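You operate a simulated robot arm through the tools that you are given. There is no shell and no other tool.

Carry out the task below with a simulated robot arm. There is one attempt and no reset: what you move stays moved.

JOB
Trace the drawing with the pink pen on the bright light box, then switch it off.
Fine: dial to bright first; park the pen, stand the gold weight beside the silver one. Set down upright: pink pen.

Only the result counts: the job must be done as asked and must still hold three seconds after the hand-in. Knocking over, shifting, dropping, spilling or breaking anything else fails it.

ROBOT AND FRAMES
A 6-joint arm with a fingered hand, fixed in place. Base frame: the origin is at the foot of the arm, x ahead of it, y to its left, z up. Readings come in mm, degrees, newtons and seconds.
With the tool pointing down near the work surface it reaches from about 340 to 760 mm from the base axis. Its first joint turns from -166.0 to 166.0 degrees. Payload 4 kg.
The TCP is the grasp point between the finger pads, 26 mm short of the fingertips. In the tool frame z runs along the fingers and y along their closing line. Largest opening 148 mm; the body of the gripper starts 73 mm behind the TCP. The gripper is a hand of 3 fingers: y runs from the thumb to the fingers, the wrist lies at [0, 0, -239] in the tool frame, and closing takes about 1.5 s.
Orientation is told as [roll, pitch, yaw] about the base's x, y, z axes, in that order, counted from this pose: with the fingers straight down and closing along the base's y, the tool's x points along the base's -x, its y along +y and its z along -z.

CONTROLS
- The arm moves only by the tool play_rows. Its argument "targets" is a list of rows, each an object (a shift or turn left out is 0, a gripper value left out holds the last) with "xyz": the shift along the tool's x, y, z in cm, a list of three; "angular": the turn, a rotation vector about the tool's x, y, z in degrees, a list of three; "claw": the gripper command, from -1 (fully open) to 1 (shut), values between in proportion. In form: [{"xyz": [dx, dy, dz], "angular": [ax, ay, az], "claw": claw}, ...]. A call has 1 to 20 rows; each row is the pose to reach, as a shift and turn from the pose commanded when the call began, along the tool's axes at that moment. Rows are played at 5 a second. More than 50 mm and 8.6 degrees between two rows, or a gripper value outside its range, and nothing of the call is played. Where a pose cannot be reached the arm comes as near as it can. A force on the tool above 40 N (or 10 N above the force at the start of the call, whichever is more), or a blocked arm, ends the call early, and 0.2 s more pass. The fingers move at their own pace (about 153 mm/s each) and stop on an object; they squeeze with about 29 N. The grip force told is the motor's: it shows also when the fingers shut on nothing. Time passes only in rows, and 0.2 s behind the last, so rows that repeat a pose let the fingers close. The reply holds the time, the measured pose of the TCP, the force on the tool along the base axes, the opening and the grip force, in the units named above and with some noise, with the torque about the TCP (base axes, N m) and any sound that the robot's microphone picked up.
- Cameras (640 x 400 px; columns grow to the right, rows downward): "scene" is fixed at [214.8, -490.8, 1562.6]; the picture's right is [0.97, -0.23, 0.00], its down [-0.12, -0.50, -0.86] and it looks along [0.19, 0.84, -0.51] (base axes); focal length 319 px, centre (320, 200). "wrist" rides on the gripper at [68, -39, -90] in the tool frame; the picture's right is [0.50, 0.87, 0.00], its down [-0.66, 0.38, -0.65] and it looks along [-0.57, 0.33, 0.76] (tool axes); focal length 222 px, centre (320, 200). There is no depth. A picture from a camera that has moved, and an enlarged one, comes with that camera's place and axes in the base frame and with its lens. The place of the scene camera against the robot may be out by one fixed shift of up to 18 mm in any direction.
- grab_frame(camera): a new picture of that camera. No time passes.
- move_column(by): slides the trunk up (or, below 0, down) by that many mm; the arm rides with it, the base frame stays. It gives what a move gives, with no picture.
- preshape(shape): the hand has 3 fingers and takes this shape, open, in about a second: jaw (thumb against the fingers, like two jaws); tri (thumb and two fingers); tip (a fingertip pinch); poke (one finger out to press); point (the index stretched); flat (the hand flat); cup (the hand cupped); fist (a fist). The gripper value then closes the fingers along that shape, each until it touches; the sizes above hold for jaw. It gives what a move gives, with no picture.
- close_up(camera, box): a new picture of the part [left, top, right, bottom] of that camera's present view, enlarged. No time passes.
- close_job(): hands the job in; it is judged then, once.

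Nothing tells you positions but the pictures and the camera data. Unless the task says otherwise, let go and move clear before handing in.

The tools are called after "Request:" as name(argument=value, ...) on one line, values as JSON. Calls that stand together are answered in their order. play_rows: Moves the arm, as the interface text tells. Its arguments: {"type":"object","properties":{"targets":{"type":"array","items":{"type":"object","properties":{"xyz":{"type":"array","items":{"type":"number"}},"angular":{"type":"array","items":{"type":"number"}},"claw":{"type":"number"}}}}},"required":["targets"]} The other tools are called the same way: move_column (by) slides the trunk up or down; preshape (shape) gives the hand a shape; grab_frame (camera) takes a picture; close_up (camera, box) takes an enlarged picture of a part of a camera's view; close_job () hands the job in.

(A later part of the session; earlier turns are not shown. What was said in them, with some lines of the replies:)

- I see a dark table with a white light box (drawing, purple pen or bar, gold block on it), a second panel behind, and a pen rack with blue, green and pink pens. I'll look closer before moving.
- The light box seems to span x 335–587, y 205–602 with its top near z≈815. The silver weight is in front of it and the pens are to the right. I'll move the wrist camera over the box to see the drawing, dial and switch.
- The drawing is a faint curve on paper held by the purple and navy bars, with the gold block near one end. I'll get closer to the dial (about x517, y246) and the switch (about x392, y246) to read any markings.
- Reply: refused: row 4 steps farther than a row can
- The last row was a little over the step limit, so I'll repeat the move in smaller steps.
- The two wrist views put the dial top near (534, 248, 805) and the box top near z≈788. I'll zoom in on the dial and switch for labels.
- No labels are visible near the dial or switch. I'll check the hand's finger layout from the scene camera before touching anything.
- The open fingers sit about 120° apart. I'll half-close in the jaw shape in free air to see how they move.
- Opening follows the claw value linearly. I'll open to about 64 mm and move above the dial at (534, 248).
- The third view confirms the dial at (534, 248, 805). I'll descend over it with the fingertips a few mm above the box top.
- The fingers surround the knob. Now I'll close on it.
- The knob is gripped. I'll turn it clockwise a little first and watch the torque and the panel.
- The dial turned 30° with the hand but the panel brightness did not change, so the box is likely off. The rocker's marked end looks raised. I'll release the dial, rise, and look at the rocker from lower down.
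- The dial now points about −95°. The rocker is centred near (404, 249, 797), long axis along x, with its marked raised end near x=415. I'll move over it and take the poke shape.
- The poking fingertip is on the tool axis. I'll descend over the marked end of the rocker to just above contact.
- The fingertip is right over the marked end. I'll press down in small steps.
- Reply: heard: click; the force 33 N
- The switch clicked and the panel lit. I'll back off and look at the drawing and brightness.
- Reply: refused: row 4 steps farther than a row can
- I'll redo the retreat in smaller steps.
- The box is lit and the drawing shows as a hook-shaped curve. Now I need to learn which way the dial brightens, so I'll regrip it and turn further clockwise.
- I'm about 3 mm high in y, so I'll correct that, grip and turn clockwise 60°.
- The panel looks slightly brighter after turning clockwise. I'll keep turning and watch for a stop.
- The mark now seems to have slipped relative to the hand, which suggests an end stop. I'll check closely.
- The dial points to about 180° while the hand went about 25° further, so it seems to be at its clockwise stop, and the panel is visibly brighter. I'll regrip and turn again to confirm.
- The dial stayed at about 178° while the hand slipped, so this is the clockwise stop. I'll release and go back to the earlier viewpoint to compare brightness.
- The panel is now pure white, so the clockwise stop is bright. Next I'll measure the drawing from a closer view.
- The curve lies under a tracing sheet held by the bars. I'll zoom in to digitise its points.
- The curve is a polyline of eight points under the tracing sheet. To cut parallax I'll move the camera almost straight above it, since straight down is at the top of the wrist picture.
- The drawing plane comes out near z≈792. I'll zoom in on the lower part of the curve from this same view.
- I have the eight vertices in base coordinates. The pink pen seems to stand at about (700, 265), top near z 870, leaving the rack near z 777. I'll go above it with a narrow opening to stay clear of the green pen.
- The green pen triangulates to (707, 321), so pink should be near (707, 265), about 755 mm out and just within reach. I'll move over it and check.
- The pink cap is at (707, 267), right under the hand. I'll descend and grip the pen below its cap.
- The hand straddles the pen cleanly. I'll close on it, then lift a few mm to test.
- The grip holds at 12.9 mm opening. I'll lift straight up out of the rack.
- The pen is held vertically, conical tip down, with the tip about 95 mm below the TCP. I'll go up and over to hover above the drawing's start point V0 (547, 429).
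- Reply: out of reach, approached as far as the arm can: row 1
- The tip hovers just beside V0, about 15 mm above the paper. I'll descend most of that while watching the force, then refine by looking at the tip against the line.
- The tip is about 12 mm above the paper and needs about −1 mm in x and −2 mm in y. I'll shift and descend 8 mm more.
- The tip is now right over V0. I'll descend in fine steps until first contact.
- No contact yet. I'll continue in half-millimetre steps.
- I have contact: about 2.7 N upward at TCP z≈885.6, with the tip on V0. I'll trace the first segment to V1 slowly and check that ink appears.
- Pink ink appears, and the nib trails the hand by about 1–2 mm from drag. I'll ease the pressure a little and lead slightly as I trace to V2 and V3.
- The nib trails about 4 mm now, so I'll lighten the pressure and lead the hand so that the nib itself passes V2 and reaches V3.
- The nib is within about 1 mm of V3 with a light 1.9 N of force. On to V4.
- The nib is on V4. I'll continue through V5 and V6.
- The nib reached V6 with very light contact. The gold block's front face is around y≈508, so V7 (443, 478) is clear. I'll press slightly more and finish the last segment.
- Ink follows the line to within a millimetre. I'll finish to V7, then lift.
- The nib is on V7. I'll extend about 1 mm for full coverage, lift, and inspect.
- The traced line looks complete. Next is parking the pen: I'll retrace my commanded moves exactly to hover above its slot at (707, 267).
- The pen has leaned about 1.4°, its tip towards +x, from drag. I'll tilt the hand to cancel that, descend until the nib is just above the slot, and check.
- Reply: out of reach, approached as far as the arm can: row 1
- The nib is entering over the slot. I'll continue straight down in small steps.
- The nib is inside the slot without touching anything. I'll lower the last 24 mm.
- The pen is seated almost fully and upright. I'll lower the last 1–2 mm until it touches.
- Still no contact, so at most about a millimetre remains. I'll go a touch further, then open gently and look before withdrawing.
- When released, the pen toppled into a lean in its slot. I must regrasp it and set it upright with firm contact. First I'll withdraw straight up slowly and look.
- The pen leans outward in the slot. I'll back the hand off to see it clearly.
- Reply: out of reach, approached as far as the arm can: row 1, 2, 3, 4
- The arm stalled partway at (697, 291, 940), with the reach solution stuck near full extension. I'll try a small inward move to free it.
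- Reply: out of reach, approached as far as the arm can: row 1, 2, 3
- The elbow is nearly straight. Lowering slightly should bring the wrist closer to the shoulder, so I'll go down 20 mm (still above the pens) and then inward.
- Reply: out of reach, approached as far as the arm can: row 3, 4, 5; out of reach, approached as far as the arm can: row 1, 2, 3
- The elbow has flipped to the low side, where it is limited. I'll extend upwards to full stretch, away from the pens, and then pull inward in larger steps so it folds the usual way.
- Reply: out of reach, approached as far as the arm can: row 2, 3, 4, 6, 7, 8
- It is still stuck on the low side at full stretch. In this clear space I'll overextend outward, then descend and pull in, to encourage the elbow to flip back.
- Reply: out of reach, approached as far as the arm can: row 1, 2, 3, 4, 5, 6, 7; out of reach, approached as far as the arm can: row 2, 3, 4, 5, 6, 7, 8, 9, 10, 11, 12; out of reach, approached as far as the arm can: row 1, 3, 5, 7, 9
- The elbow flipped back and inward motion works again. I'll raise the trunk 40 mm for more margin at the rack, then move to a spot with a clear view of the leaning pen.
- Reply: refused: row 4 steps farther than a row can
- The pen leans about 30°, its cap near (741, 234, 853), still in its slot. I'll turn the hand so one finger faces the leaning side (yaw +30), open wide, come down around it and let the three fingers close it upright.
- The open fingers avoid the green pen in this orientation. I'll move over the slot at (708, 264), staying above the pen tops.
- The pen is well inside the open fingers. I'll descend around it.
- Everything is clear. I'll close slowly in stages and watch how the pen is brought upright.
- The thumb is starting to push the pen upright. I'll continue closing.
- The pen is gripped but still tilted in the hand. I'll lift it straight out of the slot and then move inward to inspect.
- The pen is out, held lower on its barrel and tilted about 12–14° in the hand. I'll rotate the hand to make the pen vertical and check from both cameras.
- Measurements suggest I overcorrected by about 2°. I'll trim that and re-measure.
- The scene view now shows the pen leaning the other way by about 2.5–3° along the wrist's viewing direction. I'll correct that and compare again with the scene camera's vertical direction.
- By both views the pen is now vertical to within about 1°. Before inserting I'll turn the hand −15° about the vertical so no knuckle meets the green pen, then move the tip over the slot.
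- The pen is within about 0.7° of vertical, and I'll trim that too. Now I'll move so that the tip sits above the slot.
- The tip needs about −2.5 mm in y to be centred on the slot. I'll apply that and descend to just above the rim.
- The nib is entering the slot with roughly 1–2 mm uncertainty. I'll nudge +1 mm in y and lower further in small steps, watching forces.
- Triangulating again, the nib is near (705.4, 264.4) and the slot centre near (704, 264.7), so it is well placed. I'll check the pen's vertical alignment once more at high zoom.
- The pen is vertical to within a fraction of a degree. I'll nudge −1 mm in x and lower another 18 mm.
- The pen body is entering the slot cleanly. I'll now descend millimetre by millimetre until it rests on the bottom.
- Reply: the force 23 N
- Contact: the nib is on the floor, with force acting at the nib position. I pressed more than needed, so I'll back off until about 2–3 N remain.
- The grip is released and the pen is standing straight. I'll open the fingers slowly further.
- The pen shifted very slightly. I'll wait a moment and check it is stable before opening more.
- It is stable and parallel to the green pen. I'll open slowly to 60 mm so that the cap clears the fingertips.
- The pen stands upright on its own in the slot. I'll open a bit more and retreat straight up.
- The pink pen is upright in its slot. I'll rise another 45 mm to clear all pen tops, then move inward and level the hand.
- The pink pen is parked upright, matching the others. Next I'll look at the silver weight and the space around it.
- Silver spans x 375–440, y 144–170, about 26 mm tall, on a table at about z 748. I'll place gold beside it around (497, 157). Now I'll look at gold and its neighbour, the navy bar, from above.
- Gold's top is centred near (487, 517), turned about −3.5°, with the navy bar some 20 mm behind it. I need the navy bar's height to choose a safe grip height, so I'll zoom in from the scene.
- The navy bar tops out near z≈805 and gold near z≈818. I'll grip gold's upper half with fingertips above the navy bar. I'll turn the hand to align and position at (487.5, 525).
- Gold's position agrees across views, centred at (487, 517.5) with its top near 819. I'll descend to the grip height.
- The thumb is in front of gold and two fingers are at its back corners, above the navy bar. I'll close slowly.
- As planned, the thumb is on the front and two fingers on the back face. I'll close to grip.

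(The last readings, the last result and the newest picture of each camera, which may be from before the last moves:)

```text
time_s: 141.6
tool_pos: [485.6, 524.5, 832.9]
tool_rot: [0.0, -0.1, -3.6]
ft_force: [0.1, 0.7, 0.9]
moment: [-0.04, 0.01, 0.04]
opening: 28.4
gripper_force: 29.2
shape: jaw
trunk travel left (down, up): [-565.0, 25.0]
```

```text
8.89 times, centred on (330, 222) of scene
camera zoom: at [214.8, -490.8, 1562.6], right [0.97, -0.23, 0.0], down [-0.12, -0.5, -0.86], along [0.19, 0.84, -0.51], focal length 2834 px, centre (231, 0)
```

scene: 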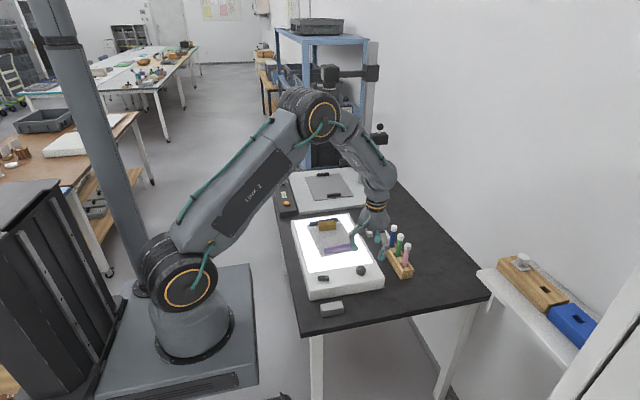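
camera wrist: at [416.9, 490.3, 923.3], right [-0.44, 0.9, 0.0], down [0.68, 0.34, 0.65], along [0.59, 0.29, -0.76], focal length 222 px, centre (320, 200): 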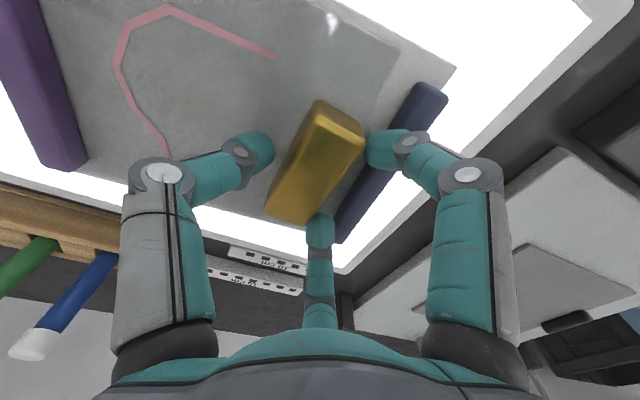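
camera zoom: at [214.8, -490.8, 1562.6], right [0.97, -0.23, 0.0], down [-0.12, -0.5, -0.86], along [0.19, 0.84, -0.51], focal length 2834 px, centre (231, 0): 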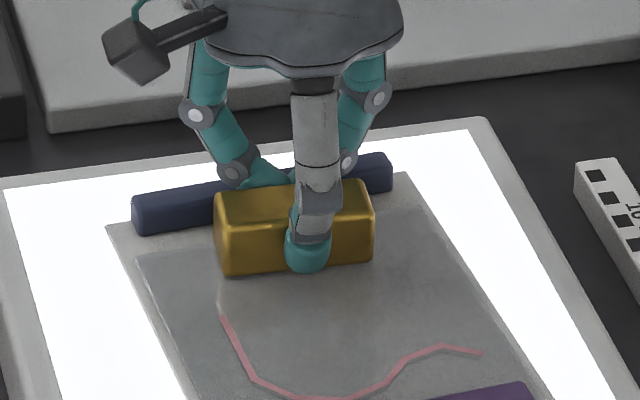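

Gold is gripped at 28 mm width. I'll lift straight up.

Request:
play_rows(targets=[{"xyz": [0, 0, -0.5]}, {"xyz": [0, 0, -1]}, {"xyz": [0, 0, -2]}, {"xyz": [0, 0, -4]}, {"xyz": [0, 0, -6]}, {"xyz": [0, 0, -8]}, {"xyz": [0, 0, -8]}])

Request:
grab_frame(camera="wrist")

Request:
close_up(camera="scene", box=[290, 180, 370, 245])

```text
time_s: 143.2
tool_pos: [487.5, 523.7, 912.4]
tool_rot: [0.0, -0.1, -3.6]
ft_force: [0.5, -0.1, -3.8]
moment: [0.03, -0.01, -0.03]
opening: 28.4
gripper_force: 29.2
shape: jaw
trunk travel left (down, up): [-565.0, 25.0]
```

```text
taken
camera wrist: at [417.3, 489.3, 1002.8], right [-0.44, 0.9, 0.0], down [0.68, 0.34, 0.65], along [0.59, 0.29, -0.76], focal length 222 px, centre (320, 200)
```

wrist: 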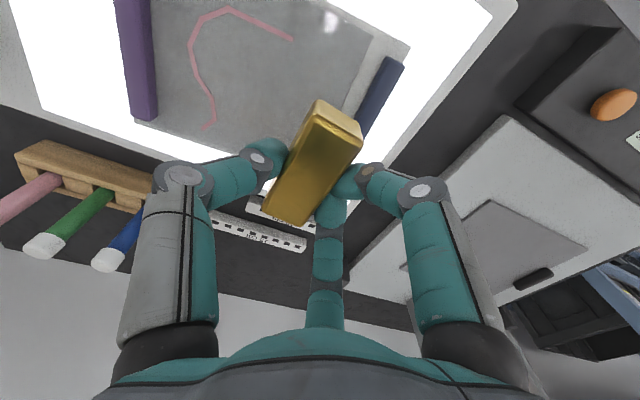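

```text
6.15 times, centred on (330, 212) of scene
camera zoom: at [214.8, -490.8, 1562.6], right [0.97, -0.23, 0.0], down [-0.12, -0.5, -0.86], along [0.19, 0.84, -0.51], focal length 1962 px, centre (258, 123)
```

zoom: 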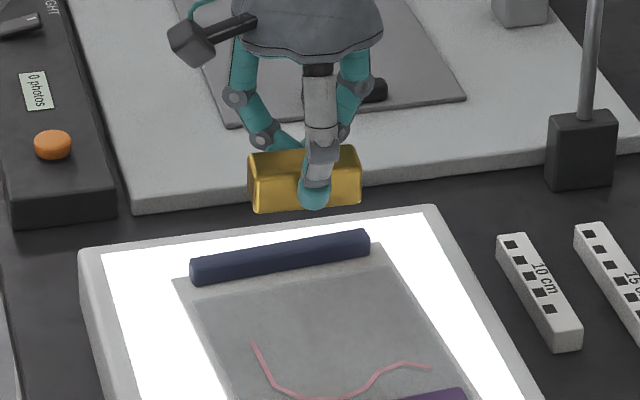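

Gold is lifted level and weighs about 4 N. I'll carry it over to above the spot beside silver, at (498, 152).

Request:
play_rows(targets=[{"xyz": [-0.37, -4.03, 0], "angular": [0, 0, -0.4]}, {"xyz": [-0.74, -8.07, 0], "angular": [0, 0, -0.8]}, {"xyz": [-1.11, -12.1, 0], "angular": [0, 0, -1.2]}, {"xyz": [-1.48, -16.1, 0], "angular": [0, 0, -1.6]}, {"xyz": [-1.86, -20.2, 0], "angular": [0, 0, -2]}, {"xyz": [-2.23, -24.2, 0], "angular": [0, 0, -2.4]}, {"xyz": [-2.6, -28.2, 0], "angular": [0, 0, -2.8]}, {"xyz": [-2.97, -32.3, 0], "angular": [0, 0, -3.2]}, {"xyz": [-3.34, -36.3, 0], "angular": [0, 0, -3.6]}, {"xyz": [-3.34, -36.3, 0], "angular": [0, 0, -3.6]}])

Request:
grab_frame(camera="wrist")

Request:
close_up(camera="scene", box=[300, 240, 400, 330])

```text
time_s: 145.4
tool_pos: [497.9, 159.7, 911.9]
tool_rot: [0.1, 0.1, 0.0]
ft_force: [0.1, -0.5, -3.5]
moment: [0.05, -0.01, 0.03]
opening: 28.4
gripper_force: 28.9
shape: jaw
trunk travel left (down, up): [-565.0, 25.0]
```

```text
taken
camera wrist: at [430.5, 120.4, 1002.1], right [-0.5, 0.87, 0.0], down [0.66, 0.38, 0.65], along [0.57, 0.33, -0.76], focal length 222 px, centre (320, 200)
```

wrist: 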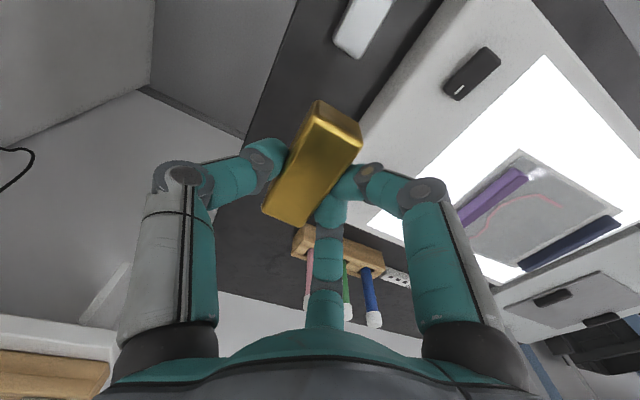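

```text
4.44 times, centred on (350, 285) of scene
camera zoom: at [214.8, -490.8, 1562.6], right [0.97, -0.23, 0.0], down [-0.12, -0.5, -0.86], along [0.19, 0.84, -0.51], focal length 1417 px, centre (187, -178)
```

zoom: 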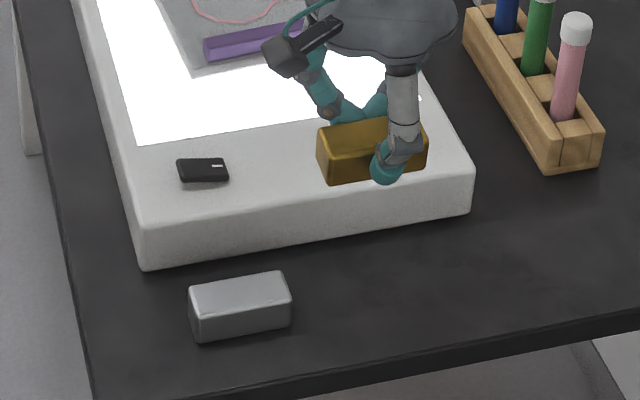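

Everything is clear below. I'll descend to just above the table.

Request:
play_rows(targets=[{"xyz": [0, 0, 3]}, {"xyz": [0, 0, 6]}, {"xyz": [0, 0, 8.5]}, {"xyz": [0, 0, 10.5]}, {"xyz": [0, 0, 11.2]}, {"xyz": [0, 0, 11.2]}])

Request:
grab_frame(camera="wrist")

Request:
close_up(camera="scene", box=[300, 250, 400, 330])

```text
time_s: 146.8
tool_pos: [497.5, 160.5, 799.7]
tool_rot: [-0.1, 0.0, 0.0]
ft_force: [0.1, 0.1, -3.5]
moment: [0.02, 0.02, 0.05]
opening: 28.2
gripper_force: 29.1
shape: jaw
trunk travel left (down, up): [-565.0, 25.0]
```

```text
taken
camera wrist: at [430.1, 121.3, 890.4], right [-0.5, 0.87, 0.0], down [0.66, 0.38, 0.65], along [0.57, 0.33, -0.76], focal length 222 px, centre (320, 200)
```

wrist: 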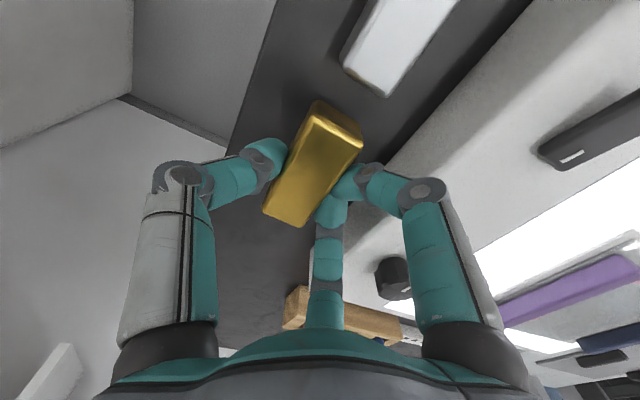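

```text
5.00 times, centred on (350, 290) of scene
camera zoom: at [214.8, -490.8, 1562.6], right [0.97, -0.23, 0.0], down [-0.12, -0.5, -0.86], along [0.19, 0.84, -0.51], focal length 1594 px, centre (170, -250)
```

zoom: 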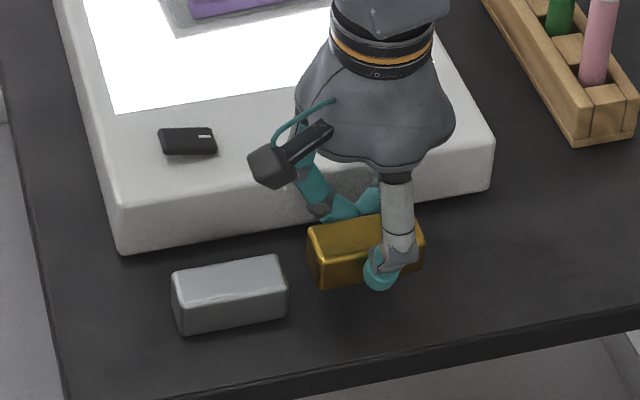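

Gold is beside silver with a gap of about 25 mm. I'll lower the last stretch gently until it touches the table.

Request:
play_rows(targets=[{"xyz": [0, 0, 0.3]}, {"xyz": [0, 0, 0.6]}, {"xyz": [0, 0, 0.8]}, {"xyz": [0, 0, 0.8]}])

Request:
play_rows(targets=[{"xyz": [0, 0, 0.15]}, {"xyz": [0, 0, 0.15]}])

Request:
play_rows(targets=[{"xyz": [0, 0, 0.1]}, {"xyz": [0, 0, 0.1]}])

```text
time_s: 147.8
tool_pos: [497.7, 159.7, 792.4]
tool_rot: [0.0, 0.0, -0.1]
ft_force: [-0.5, 0.8, -4.3]
moment: [0.06, 0.04, 0.01]
opening: 28.2
gripper_force: 29.0
shape: jaw
trunk travel left (down, up): [-565.0, 25.0]
```

```text
time_s: 148.4
tool_pos: [497.8, 160.1, 790.2]
tool_rot: [0.0, 0.0, 0.0]
ft_force: [0.3, -0.3, -2.9]
moment: [-0.01, 0.01, 0.02]
opening: 28.2
gripper_force: 29.5
shape: jaw
trunk travel left (down, up): [-565.0, 25.0]
```

```text
time_s: 149.0
tool_pos: [497.8, 160.9, 789.0]
tool_rot: [0.0, 0.0, 0.0]
ft_force: [-0.6, 0.1, -3.3]
moment: [0.06, -0.02, 0.05]
opening: 28.2
gripper_force: 28.9
shape: jaw
trunk travel left (down, up): [-565.0, 25.0]
```

Request:
play_rows(targets=[{"xyz": [0, 0, 0.1]}, {"xyz": [0, 0, 0.1]}])

Request:
play_rows(targets=[{"xyz": [0, 0, 0.1]}, {"xyz": [0, 0, 0.1]}])

Request:
close_up(camera="scene", box=[320, 270, 380, 320])

```text
time_s: 149.6
tool_pos: [498.2, 161.2, 788.4]
tool_rot: [0.0, 0.0, -0.1]
ft_force: [0.0, 0.5, -4.3]
moment: [0.04, 0.0, 0.02]
opening: 28.0
gripper_force: 29.2
shape: jaw
trunk travel left (down, up): [-565.0, 25.0]
```

```text
time_s: 150.2
tool_pos: [497.7, 159.8, 787.3]
tool_rot: [0.1, 0.1, 0.0]
ft_force: [-0.3, -0.9, -4.2]
moment: [0.03, 0.0, 0.01]
opening: 28.1
gripper_force: 29.3
shape: jaw
trunk travel left (down, up): [-565.0, 25.0]
```

```text
8.00 times, centred on (350, 295) of scene
camera zoom: at [214.8, -490.8, 1562.6], right [0.97, -0.23, 0.0], down [-0.12, -0.5, -0.86], along [0.19, 0.84, -0.51], focal length 2551 px, centre (80, -560)
```

zoom: 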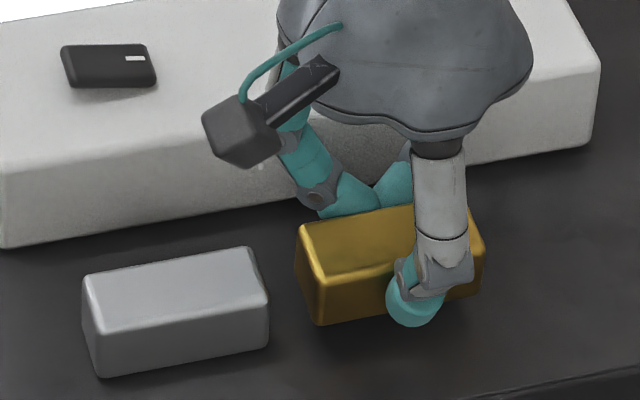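

Request:
play_rows(targets=[{"xyz": [0, 0, 0.1]}, {"xyz": [0, 0, 0.2]}, {"xyz": [0, 0, 0.2]}])

Request:
play_rows(targets=[{"xyz": [0, 0, 0.1]}, {"xyz": [0, 0, 0.1]}])

Request:
play_rows(targets=[{"xyz": [0, 0, 0.1]}, {"xyz": [0, 0, 0.1]}])

```text
time_s: 151.0
tool_pos: [496.4, 159.6, 785.6]
tool_rot: [0.0, 0.1, 0.0]
ft_force: [0.0, 0.7, -3.2]
moment: [0.04, -0.02, 0.0]
opening: 28.4
gripper_force: 28.8
shape: jaw
trunk travel left (down, up): [-565.0, 25.0]
```

```text
time_s: 151.6
tool_pos: [496.6, 160.2, 784.2]
tool_rot: [0.1, 0.1, 0.0]
ft_force: [-1.0, 0.1, -4.3]
moment: [0.02, 0.0, -0.01]
opening: 28.0
gripper_force: 28.9
shape: jaw
trunk travel left (down, up): [-565.0, 25.0]
```

```text
time_s: 152.2
tool_pos: [497.7, 160.9, 784.0]
tool_rot: [0.0, 0.2, 0.0]
ft_force: [0.1, 0.1, -4.4]
moment: [0.03, -0.04, -0.04]
opening: 28.2
gripper_force: 29.0
shape: jaw
trunk travel left (down, up): [-565.0, 25.0]
```

Request:
play_rows(targets=[{"xyz": [0, 0, 0.1]}, {"xyz": [0, 0, 0.2]}, {"xyz": [0, 0, 0.2]}])

Request:
play_rows(targets=[{"xyz": [0, 0, 0.1]}, {"xyz": [0, 0, 0.1]}])

Request:
play_rows(targets=[{"xyz": [0, 0, 0.1]}, {"xyz": [0, 0, 0.1]}])

Request:
close_up(camera="scene", box=[320, 270, 380, 320])

```text
time_s: 153.0
tool_pos: [497.1, 159.9, 781.3]
tool_rot: [0.0, 0.1, 0.1]
ft_force: [0.4, -0.7, -3.6]
moment: [0.04, -0.01, -0.02]
opening: 27.8
gripper_force: 28.9
shape: jaw
trunk travel left (down, up): [-565.0, 25.0]
```

```text
time_s: 153.6
tool_pos: [496.9, 159.9, 780.6]
tool_rot: [0.0, 0.1, 0.0]
ft_force: [0.1, 0.3, -3.7]
moment: [0.02, 0.0, -0.02]
opening: 28.4
gripper_force: 28.9
shape: jaw
trunk travel left (down, up): [-565.0, 25.0]
```

```text
time_s: 154.2
tool_pos: [497.3, 160.2, 778.4]
tool_rot: [-0.1, 0.2, -0.1]
ft_force: [0.4, 0.2, -3.5]
moment: [0.01, 0.02, 0.03]
opening: 28.0
gripper_force: 29.0
shape: jaw
trunk travel left (down, up): [-565.0, 25.0]
```

```text
8.00 times, centred on (350, 295) of scene
camera zoom: at [214.8, -490.8, 1562.6], right [0.97, -0.23, 0.0], down [-0.12, -0.5, -0.86], along [0.19, 0.84, -0.51], focal length 2551 px, centre (80, -560)
```

zoom: 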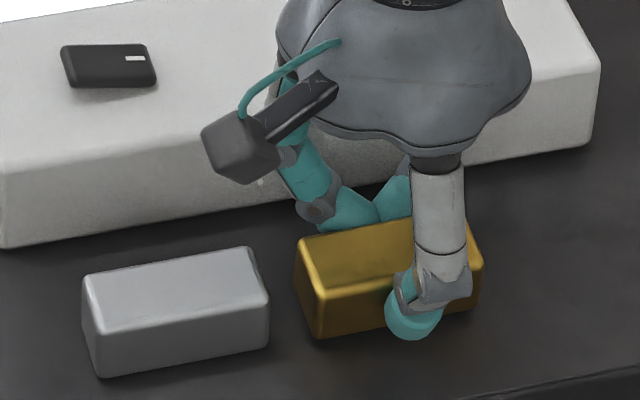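

Request:
play_rows(targets=[{"xyz": [0, 0, 0.1]}, {"xyz": [0, 0, 0.1]}])

Request:
play_rows(targets=[{"xyz": [0, 0, 0.1]}, {"xyz": [0, 0, 0.1]}])

Request:
play_rows(targets=[{"xyz": [0, 0, 0.1]}, {"xyz": [0, 0, 0.1]}])

Request:
play_rows(targets=[{"xyz": [0, 0, 0.1]}, {"xyz": [0, 0, 0.1]}])

```text
time_s: 154.8
tool_pos: [498.3, 160.5, 777.6]
tool_rot: [0.0, 0.0, 0.0]
ft_force: [-0.3, 0.5, -4.1]
moment: [0.01, -0.03, 0.03]
opening: 28.1
gripper_force: 29.4
shape: jaw
trunk travel left (down, up): [-565.0, 25.0]
```

```text
time_s: 155.4
tool_pos: [496.8, 159.8, 778.3]
tool_rot: [0.0, 0.0, 0.1]
ft_force: [-0.2, -1.0, -3.3]
moment: [0.05, -0.01, 0.01]
opening: 28.1
gripper_force: 29.3
shape: jaw
trunk travel left (down, up): [-565.0, 25.0]
```

```text
time_s: 156.0
tool_pos: [497.9, 159.7, 776.5]
tool_rot: [0.0, 0.0, 0.0]
ft_force: [0.8, 1.1, -1.9]
moment: [-0.01, 0.02, 0.01]
opening: 28.4
gripper_force: 29.2
shape: jaw
trunk travel left (down, up): [-565.0, 25.0]
```

```text
time_s: 156.6
tool_pos: [498.0, 160.6, 776.2]
tool_rot: [0.1, 0.0, 0.0]
ft_force: [-0.1, 0.1, 5.3]
moment: [-0.12, 0.02, -0.04]
opening: 28.3
gripper_force: 29.2
shape: jaw
trunk travel left (down, up): [-565.0, 25.0]
```

Gold is resting on the table. I'll back off slightly, open just enough to clear, and check.

Request:
play_rows(targets=[{"xyz": [0, 0, -0.08], "claw": 1}, {"xyz": [0, 0, -0.08], "claw": 0.62}, {"xyz": [0, 0, -0.08], "claw": 0.58}, {"xyz": [0, 0, -0.08], "claw": 0.54}, {"xyz": [0, 0, -0.08], "claw": 0.5}, {"xyz": [0, 0, -0.08], "claw": 0.5}])

Request:
close_up(camera="wrist", box=[220, 60, 440, 250])

Request:
close_up(camera="scene", box=[320, 270, 380, 320])

```text
time_s: 158.0
tool_pos: [497.4, 160.0, 776.1]
tool_rot: [0.0, 0.0, 0.0]
ft_force: [0.3, -1.6, -0.2]
moment: [-0.04, 0.0, 0.02]
opening: 37.7
gripper_force: 0.1
shape: jaw
trunk travel left (down, up): [-565.0, 25.0]
```

```text
2.11 times, centred on (330, 155) of wrist
camera zoom: at [429.8, 120.9, 867.3], right [-0.5, 0.87, 0.0], down [0.66, 0.38, 0.65], along [0.57, 0.33, -0.76], focal length 468 px, centre (299, 295)
```

zoom: 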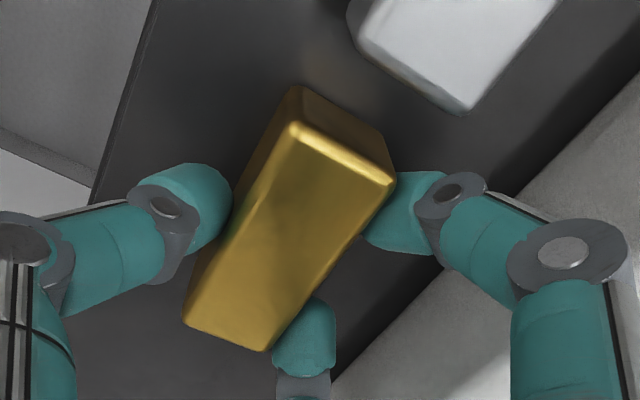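

```text
8.00 times, centred on (350, 295) of scene
camera zoom: at [214.8, -490.8, 1562.6], right [0.97, -0.23, 0.0], down [-0.12, -0.5, -0.86], along [0.19, 0.84, -0.51], focal length 2551 px, centre (80, -560)
```

zoom: 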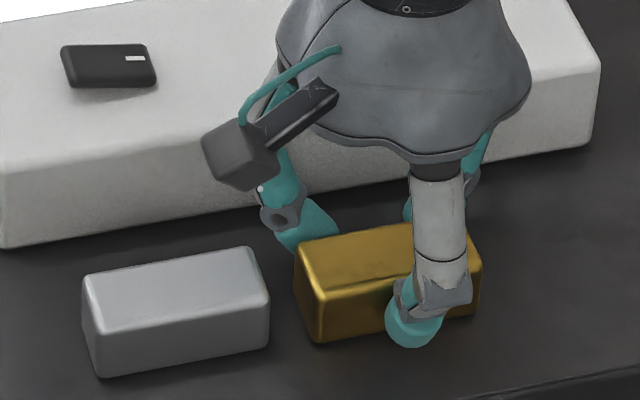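

Released. I'll open slightly more and rise straight up.

Request:
play_rows(targets=[{"claw": 0.46}, {"claw": 0.43}, {"claw": 0.43}, {"xyz": [0, 0, -0.5]}, {"xyz": [0, 0, -1]}, {"xyz": [0, 0, -2]}, {"xyz": [0, 0, -4]}, {"xyz": [0, 0, -7]}, {"xyz": [0, 0, -11]}, {"xyz": [0, 0, -13]}, {"xyz": [0, 0, -13]}])

Request:
grab_frame(camera="wrist")

Request:
close_up(camera="scene", box=[310, 250, 410, 330])

```text
time_s: 160.4
tool_pos: [497.0, 160.2, 906.2]
tool_rot: [0.0, 0.1, 0.0]
ft_force: [1.3, -0.1, -0.7]
moment: [-0.02, 0.01, 0.01]
opening: 42.3
gripper_force: 0.0
shape: jaw
trunk travel left (down, up): [-565.0, 25.0]
```

```text
taken
camera wrist: at [430.4, 121.5, 997.4], right [-0.5, 0.87, 0.0], down [0.66, 0.38, 0.65], along [0.57, 0.33, -0.76], focal length 222 px, centre (320, 200)
```

wrist: 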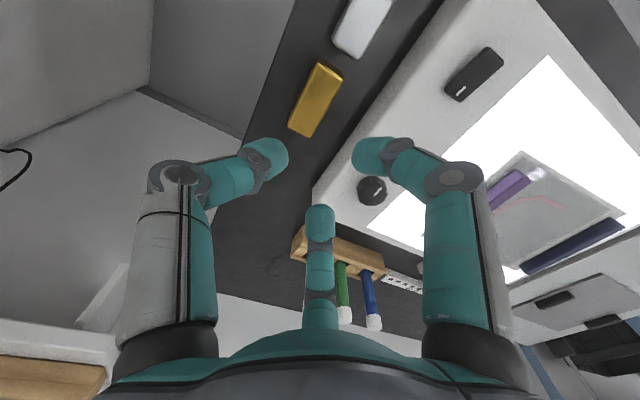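

```text
5.00 times, centred on (360, 290) of scene
camera zoom: at [214.8, -490.8, 1562.6], right [0.97, -0.23, 0.0], down [-0.12, -0.5, -0.86], along [0.19, 0.84, -0.51], focal length 1594 px, centre (120, -250)
```

zoom: 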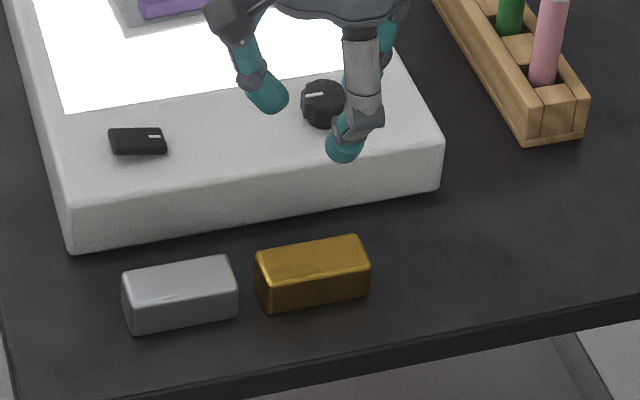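

Gold stands beside silver. Finally I'll switch the box off by pressing the now-raised unmarked (−x) end of the rocker near x=394.

Request:
play_rows(targets=[{"xyz": [2.6, 2.2, 0]}, {"xyz": [5.2, 4.5, 0]}, {"xyz": [7.8, 6.7, 0]}, {"xyz": [10.3, 8.9, 0]}, {"xyz": [10.3, 8.9, 0]}])

Request:
preshape(shape="poke")

Request:
play_rows(targets=[{"xyz": [0, 0, 2]}, {"xyz": [0, 0, 4]}, {"xyz": [0, 0, 6]}, {"xyz": [0, 0, 6.7]}, {"xyz": [0, 0, 6.7]}])

Request:
grab_frame(camera="wrist")

Request:
close_up(camera="scene", box=[300, 235, 380, 305])

```text
time_s: 161.6
tool_pos: [394.6, 249.3, 906.4]
tool_rot: [0.0, 0.0, 0.1]
ft_force: [0.5, 0.4, 1.1]
moment: [0.01, 0.01, 0.01]
opening: 42.3
gripper_force: 0.1
shape: jaw
trunk travel left (down, up): [-565.0, 25.0]
```

```text
time_s: 162.5
tool_pos: [395.5, 248.6, 907.6]
tool_rot: [0.0, 0.1, 0.0]
ft_force: [-0.7, 0.0, -0.5]
moment: [0.01, -0.02, -0.03]
opening: 0.0
gripper_force: 0.0
shape: poke
trunk travel left (down, up): [-565.0, 25.0]
```

```text
time_s: 163.7
tool_pos: [394.4, 248.3, 839.7]
tool_rot: [0.1, 0.0, 0.0]
ft_force: [0.3, 0.6, -0.2]
moment: [0.01, 0.02, -0.02]
opening: 0.0
gripper_force: 0.1
shape: poke
trunk travel left (down, up): [-565.0, 25.0]
```

```text
taken
camera wrist: at [326.5, 210.7, 930.1], right [-0.5, 0.87, 0.0], down [0.66, 0.38, 0.65], along [0.57, 0.33, -0.76], focal length 222 px, centre (320, 200)
```

wrist: 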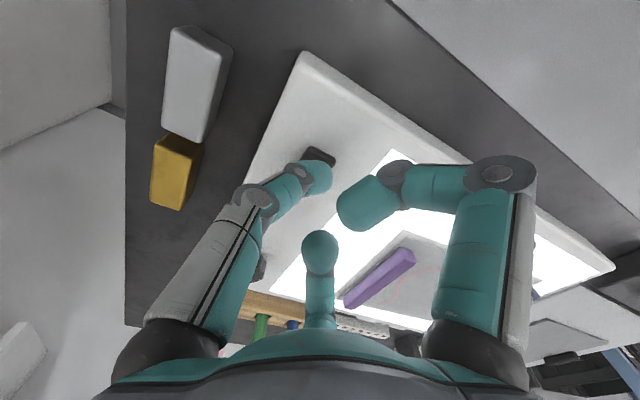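

```text
5.71 times, centred on (340, 270) of scene
camera zoom: at [214.8, -490.8, 1562.6], right [0.97, -0.23, 0.0], down [-0.12, -0.5, -0.86], along [0.19, 0.84, -0.51], focal length 1822 px, centre (206, -200)
```

zoom: 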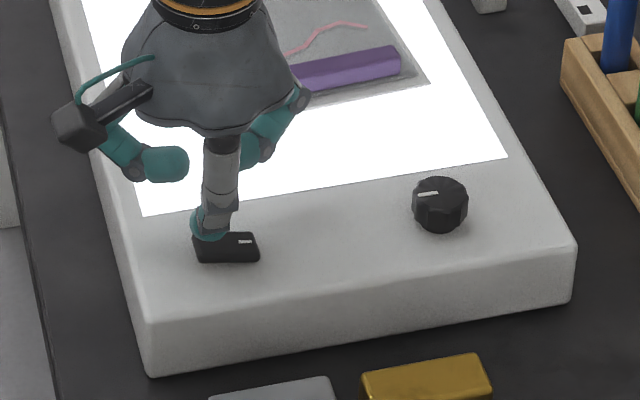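

The fingertip is over the −x end of the rocker. I'll press down in small steps until it clicks.

Request:
play_rows(targets=[{"xyz": [0, 0, 0.3]}, {"xyz": [0, 0, 0.6]}, {"xyz": [0, 0, 0.8]}, {"xyz": [0, 0, 1.0]}, {"xyz": [0, 0, 1.1]}, {"xyz": [0, 0, 1.2]}, {"xyz": [0, 0, 1.3]}, {"xyz": [0, 0, 1.4]}, {"xyz": [0, 0, 1.5]}])

Request:
close_up(camera="scene", box=[280, 200, 420, 320])

```text
time_s: 165.7
tool_pos: [394.3, 247.7, 825.8]
tool_rot: [0.2, 0.0, -0.2]
ft_force: [0.5, -8.3, 28.7]
moment: [-0.16, -0.15, -0.04]
opening: 0.1
gripper_force: 0.1
shape: poke
trunk travel left (down, up): [-565.0, 25.0]
heard: click
```

```text
3.33 times, centred on (350, 260) of scene
camera zoom: at [214.8, -490.8, 1562.6], right [0.97, -0.23, 0.0], down [-0.12, -0.5, -0.86], along [0.19, 0.84, -0.51], focal length 1063 px, centre (220, 0)
```

zoom: 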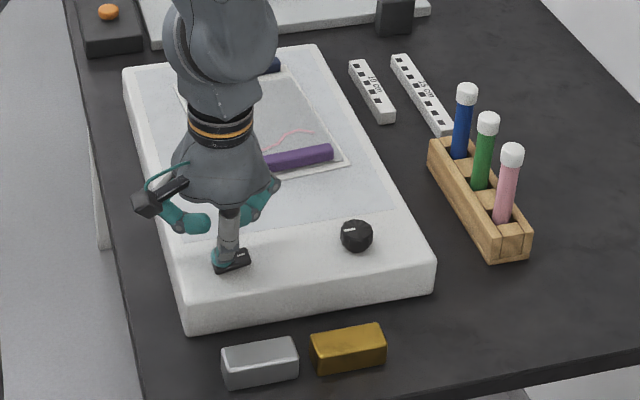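

The switch clicked and the panel is off. I'll retreat upward and do a final check of everything.

Request:
play_rows(targets=[{"xyz": [0, 0, -2]}, {"xyz": [0, 0, -5]}, {"xyz": [0, 0, -9]}, {"xyz": [0, 0, -13]}, {"xyz": [1.5, 1, -17]}, {"xyz": [3, 2, -21]}, {"xyz": [3, 2, -25]}, {"xyz": [3, 2, -25]}])

Request:
grab_frame(camera="scene")

Request:
close_up(camera="scene", box=[280, 200, 420, 320])

Request:
grab_frame(camera="wrist")

```text
time_s: 167.5
tool_pos: [363.9, 268.2, 1074.9]
tool_rot: [0.0, 0.0, 0.1]
ft_force: [0.0, -0.2, -0.6]
moment: [-0.01, 0.0, -0.02]
opening: 0.0
gripper_force: 0.1
shape: poke
trunk travel left (down, up): [-565.0, 25.0]
```

```text
taken
```

scene: 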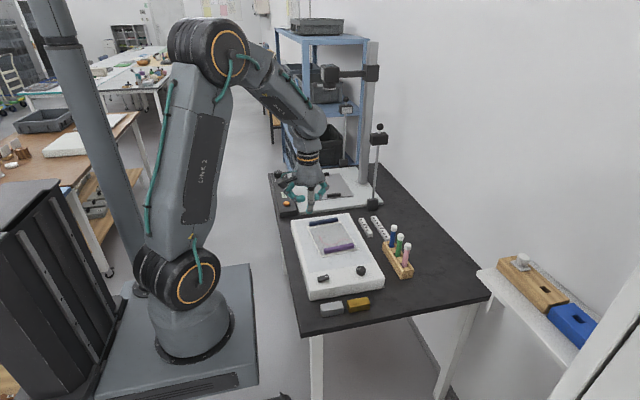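

```text
3.33 times, centred on (350, 260) of scene
camera zoom: at [214.8, -490.8, 1562.6], right [0.97, -0.23, 0.0], down [-0.12, -0.5, -0.86], along [0.19, 0.84, -0.51], focal length 1063 px, centre (220, 0)
```

zoom: 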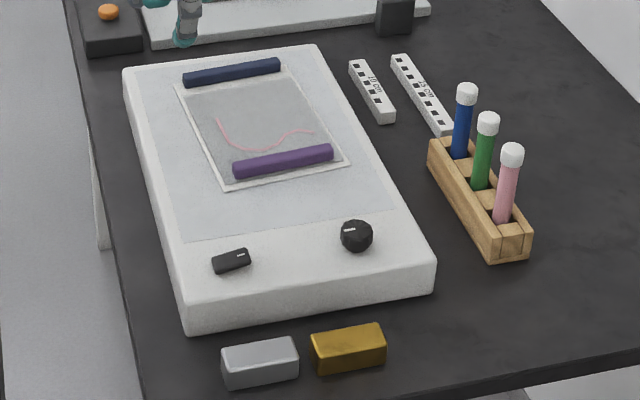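

```text
taken
camera wrist: at [297.5, 229.8, 1166.1], right [-0.5, 0.87, 0.0], down [0.66, 0.38, 0.65], along [0.57, 0.33, -0.76], focal length 222 px, centre (320, 200)
```

wrist: 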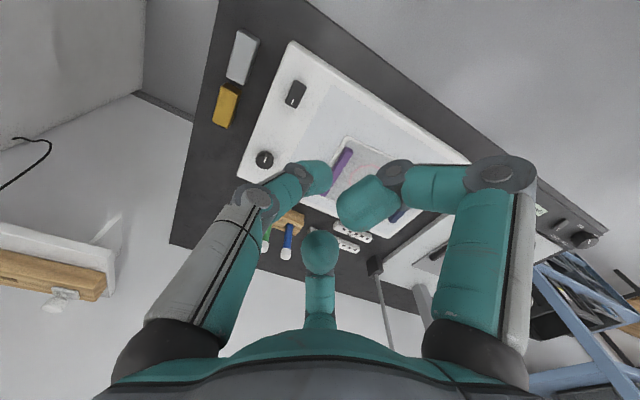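

The line is traced in pink on the sheet, and the dial still points to bright with the panel switched off. The pink pen stands upright in its slot, gold is beside silver, nothing else appears to have moved, and the arm is clear. I'm handing in.

Request:
close_job()

```text
The job is handed in.
```

I've handed the job in. In the last pictures every step looks done, though there is no verdict yet.

- **Dial:** turned clockwise to its end stop, where the lit panel was clearly brighter than before. The box was off at the start, so I switched it on before finishing the turn.
- **Drawing:** traced end to end with the pink pen while the box was bright. The ink follows the curve to within about 2 mm at the points I checked.
- **Switch:** pressed off. It clicked and the panel went dark.
- **Pink pen:** standing upright in its own slot in the rack. It tipped over into a lean inside the slot the first time I let go, so I took it out and set it down again.
- **Gold weight:** on the table beside the silver one, lying the same way, with a gap of roughly 20 mm.

As far as the pictures show, nothing else moved. The trunk is still raised 40 mm from where it started.
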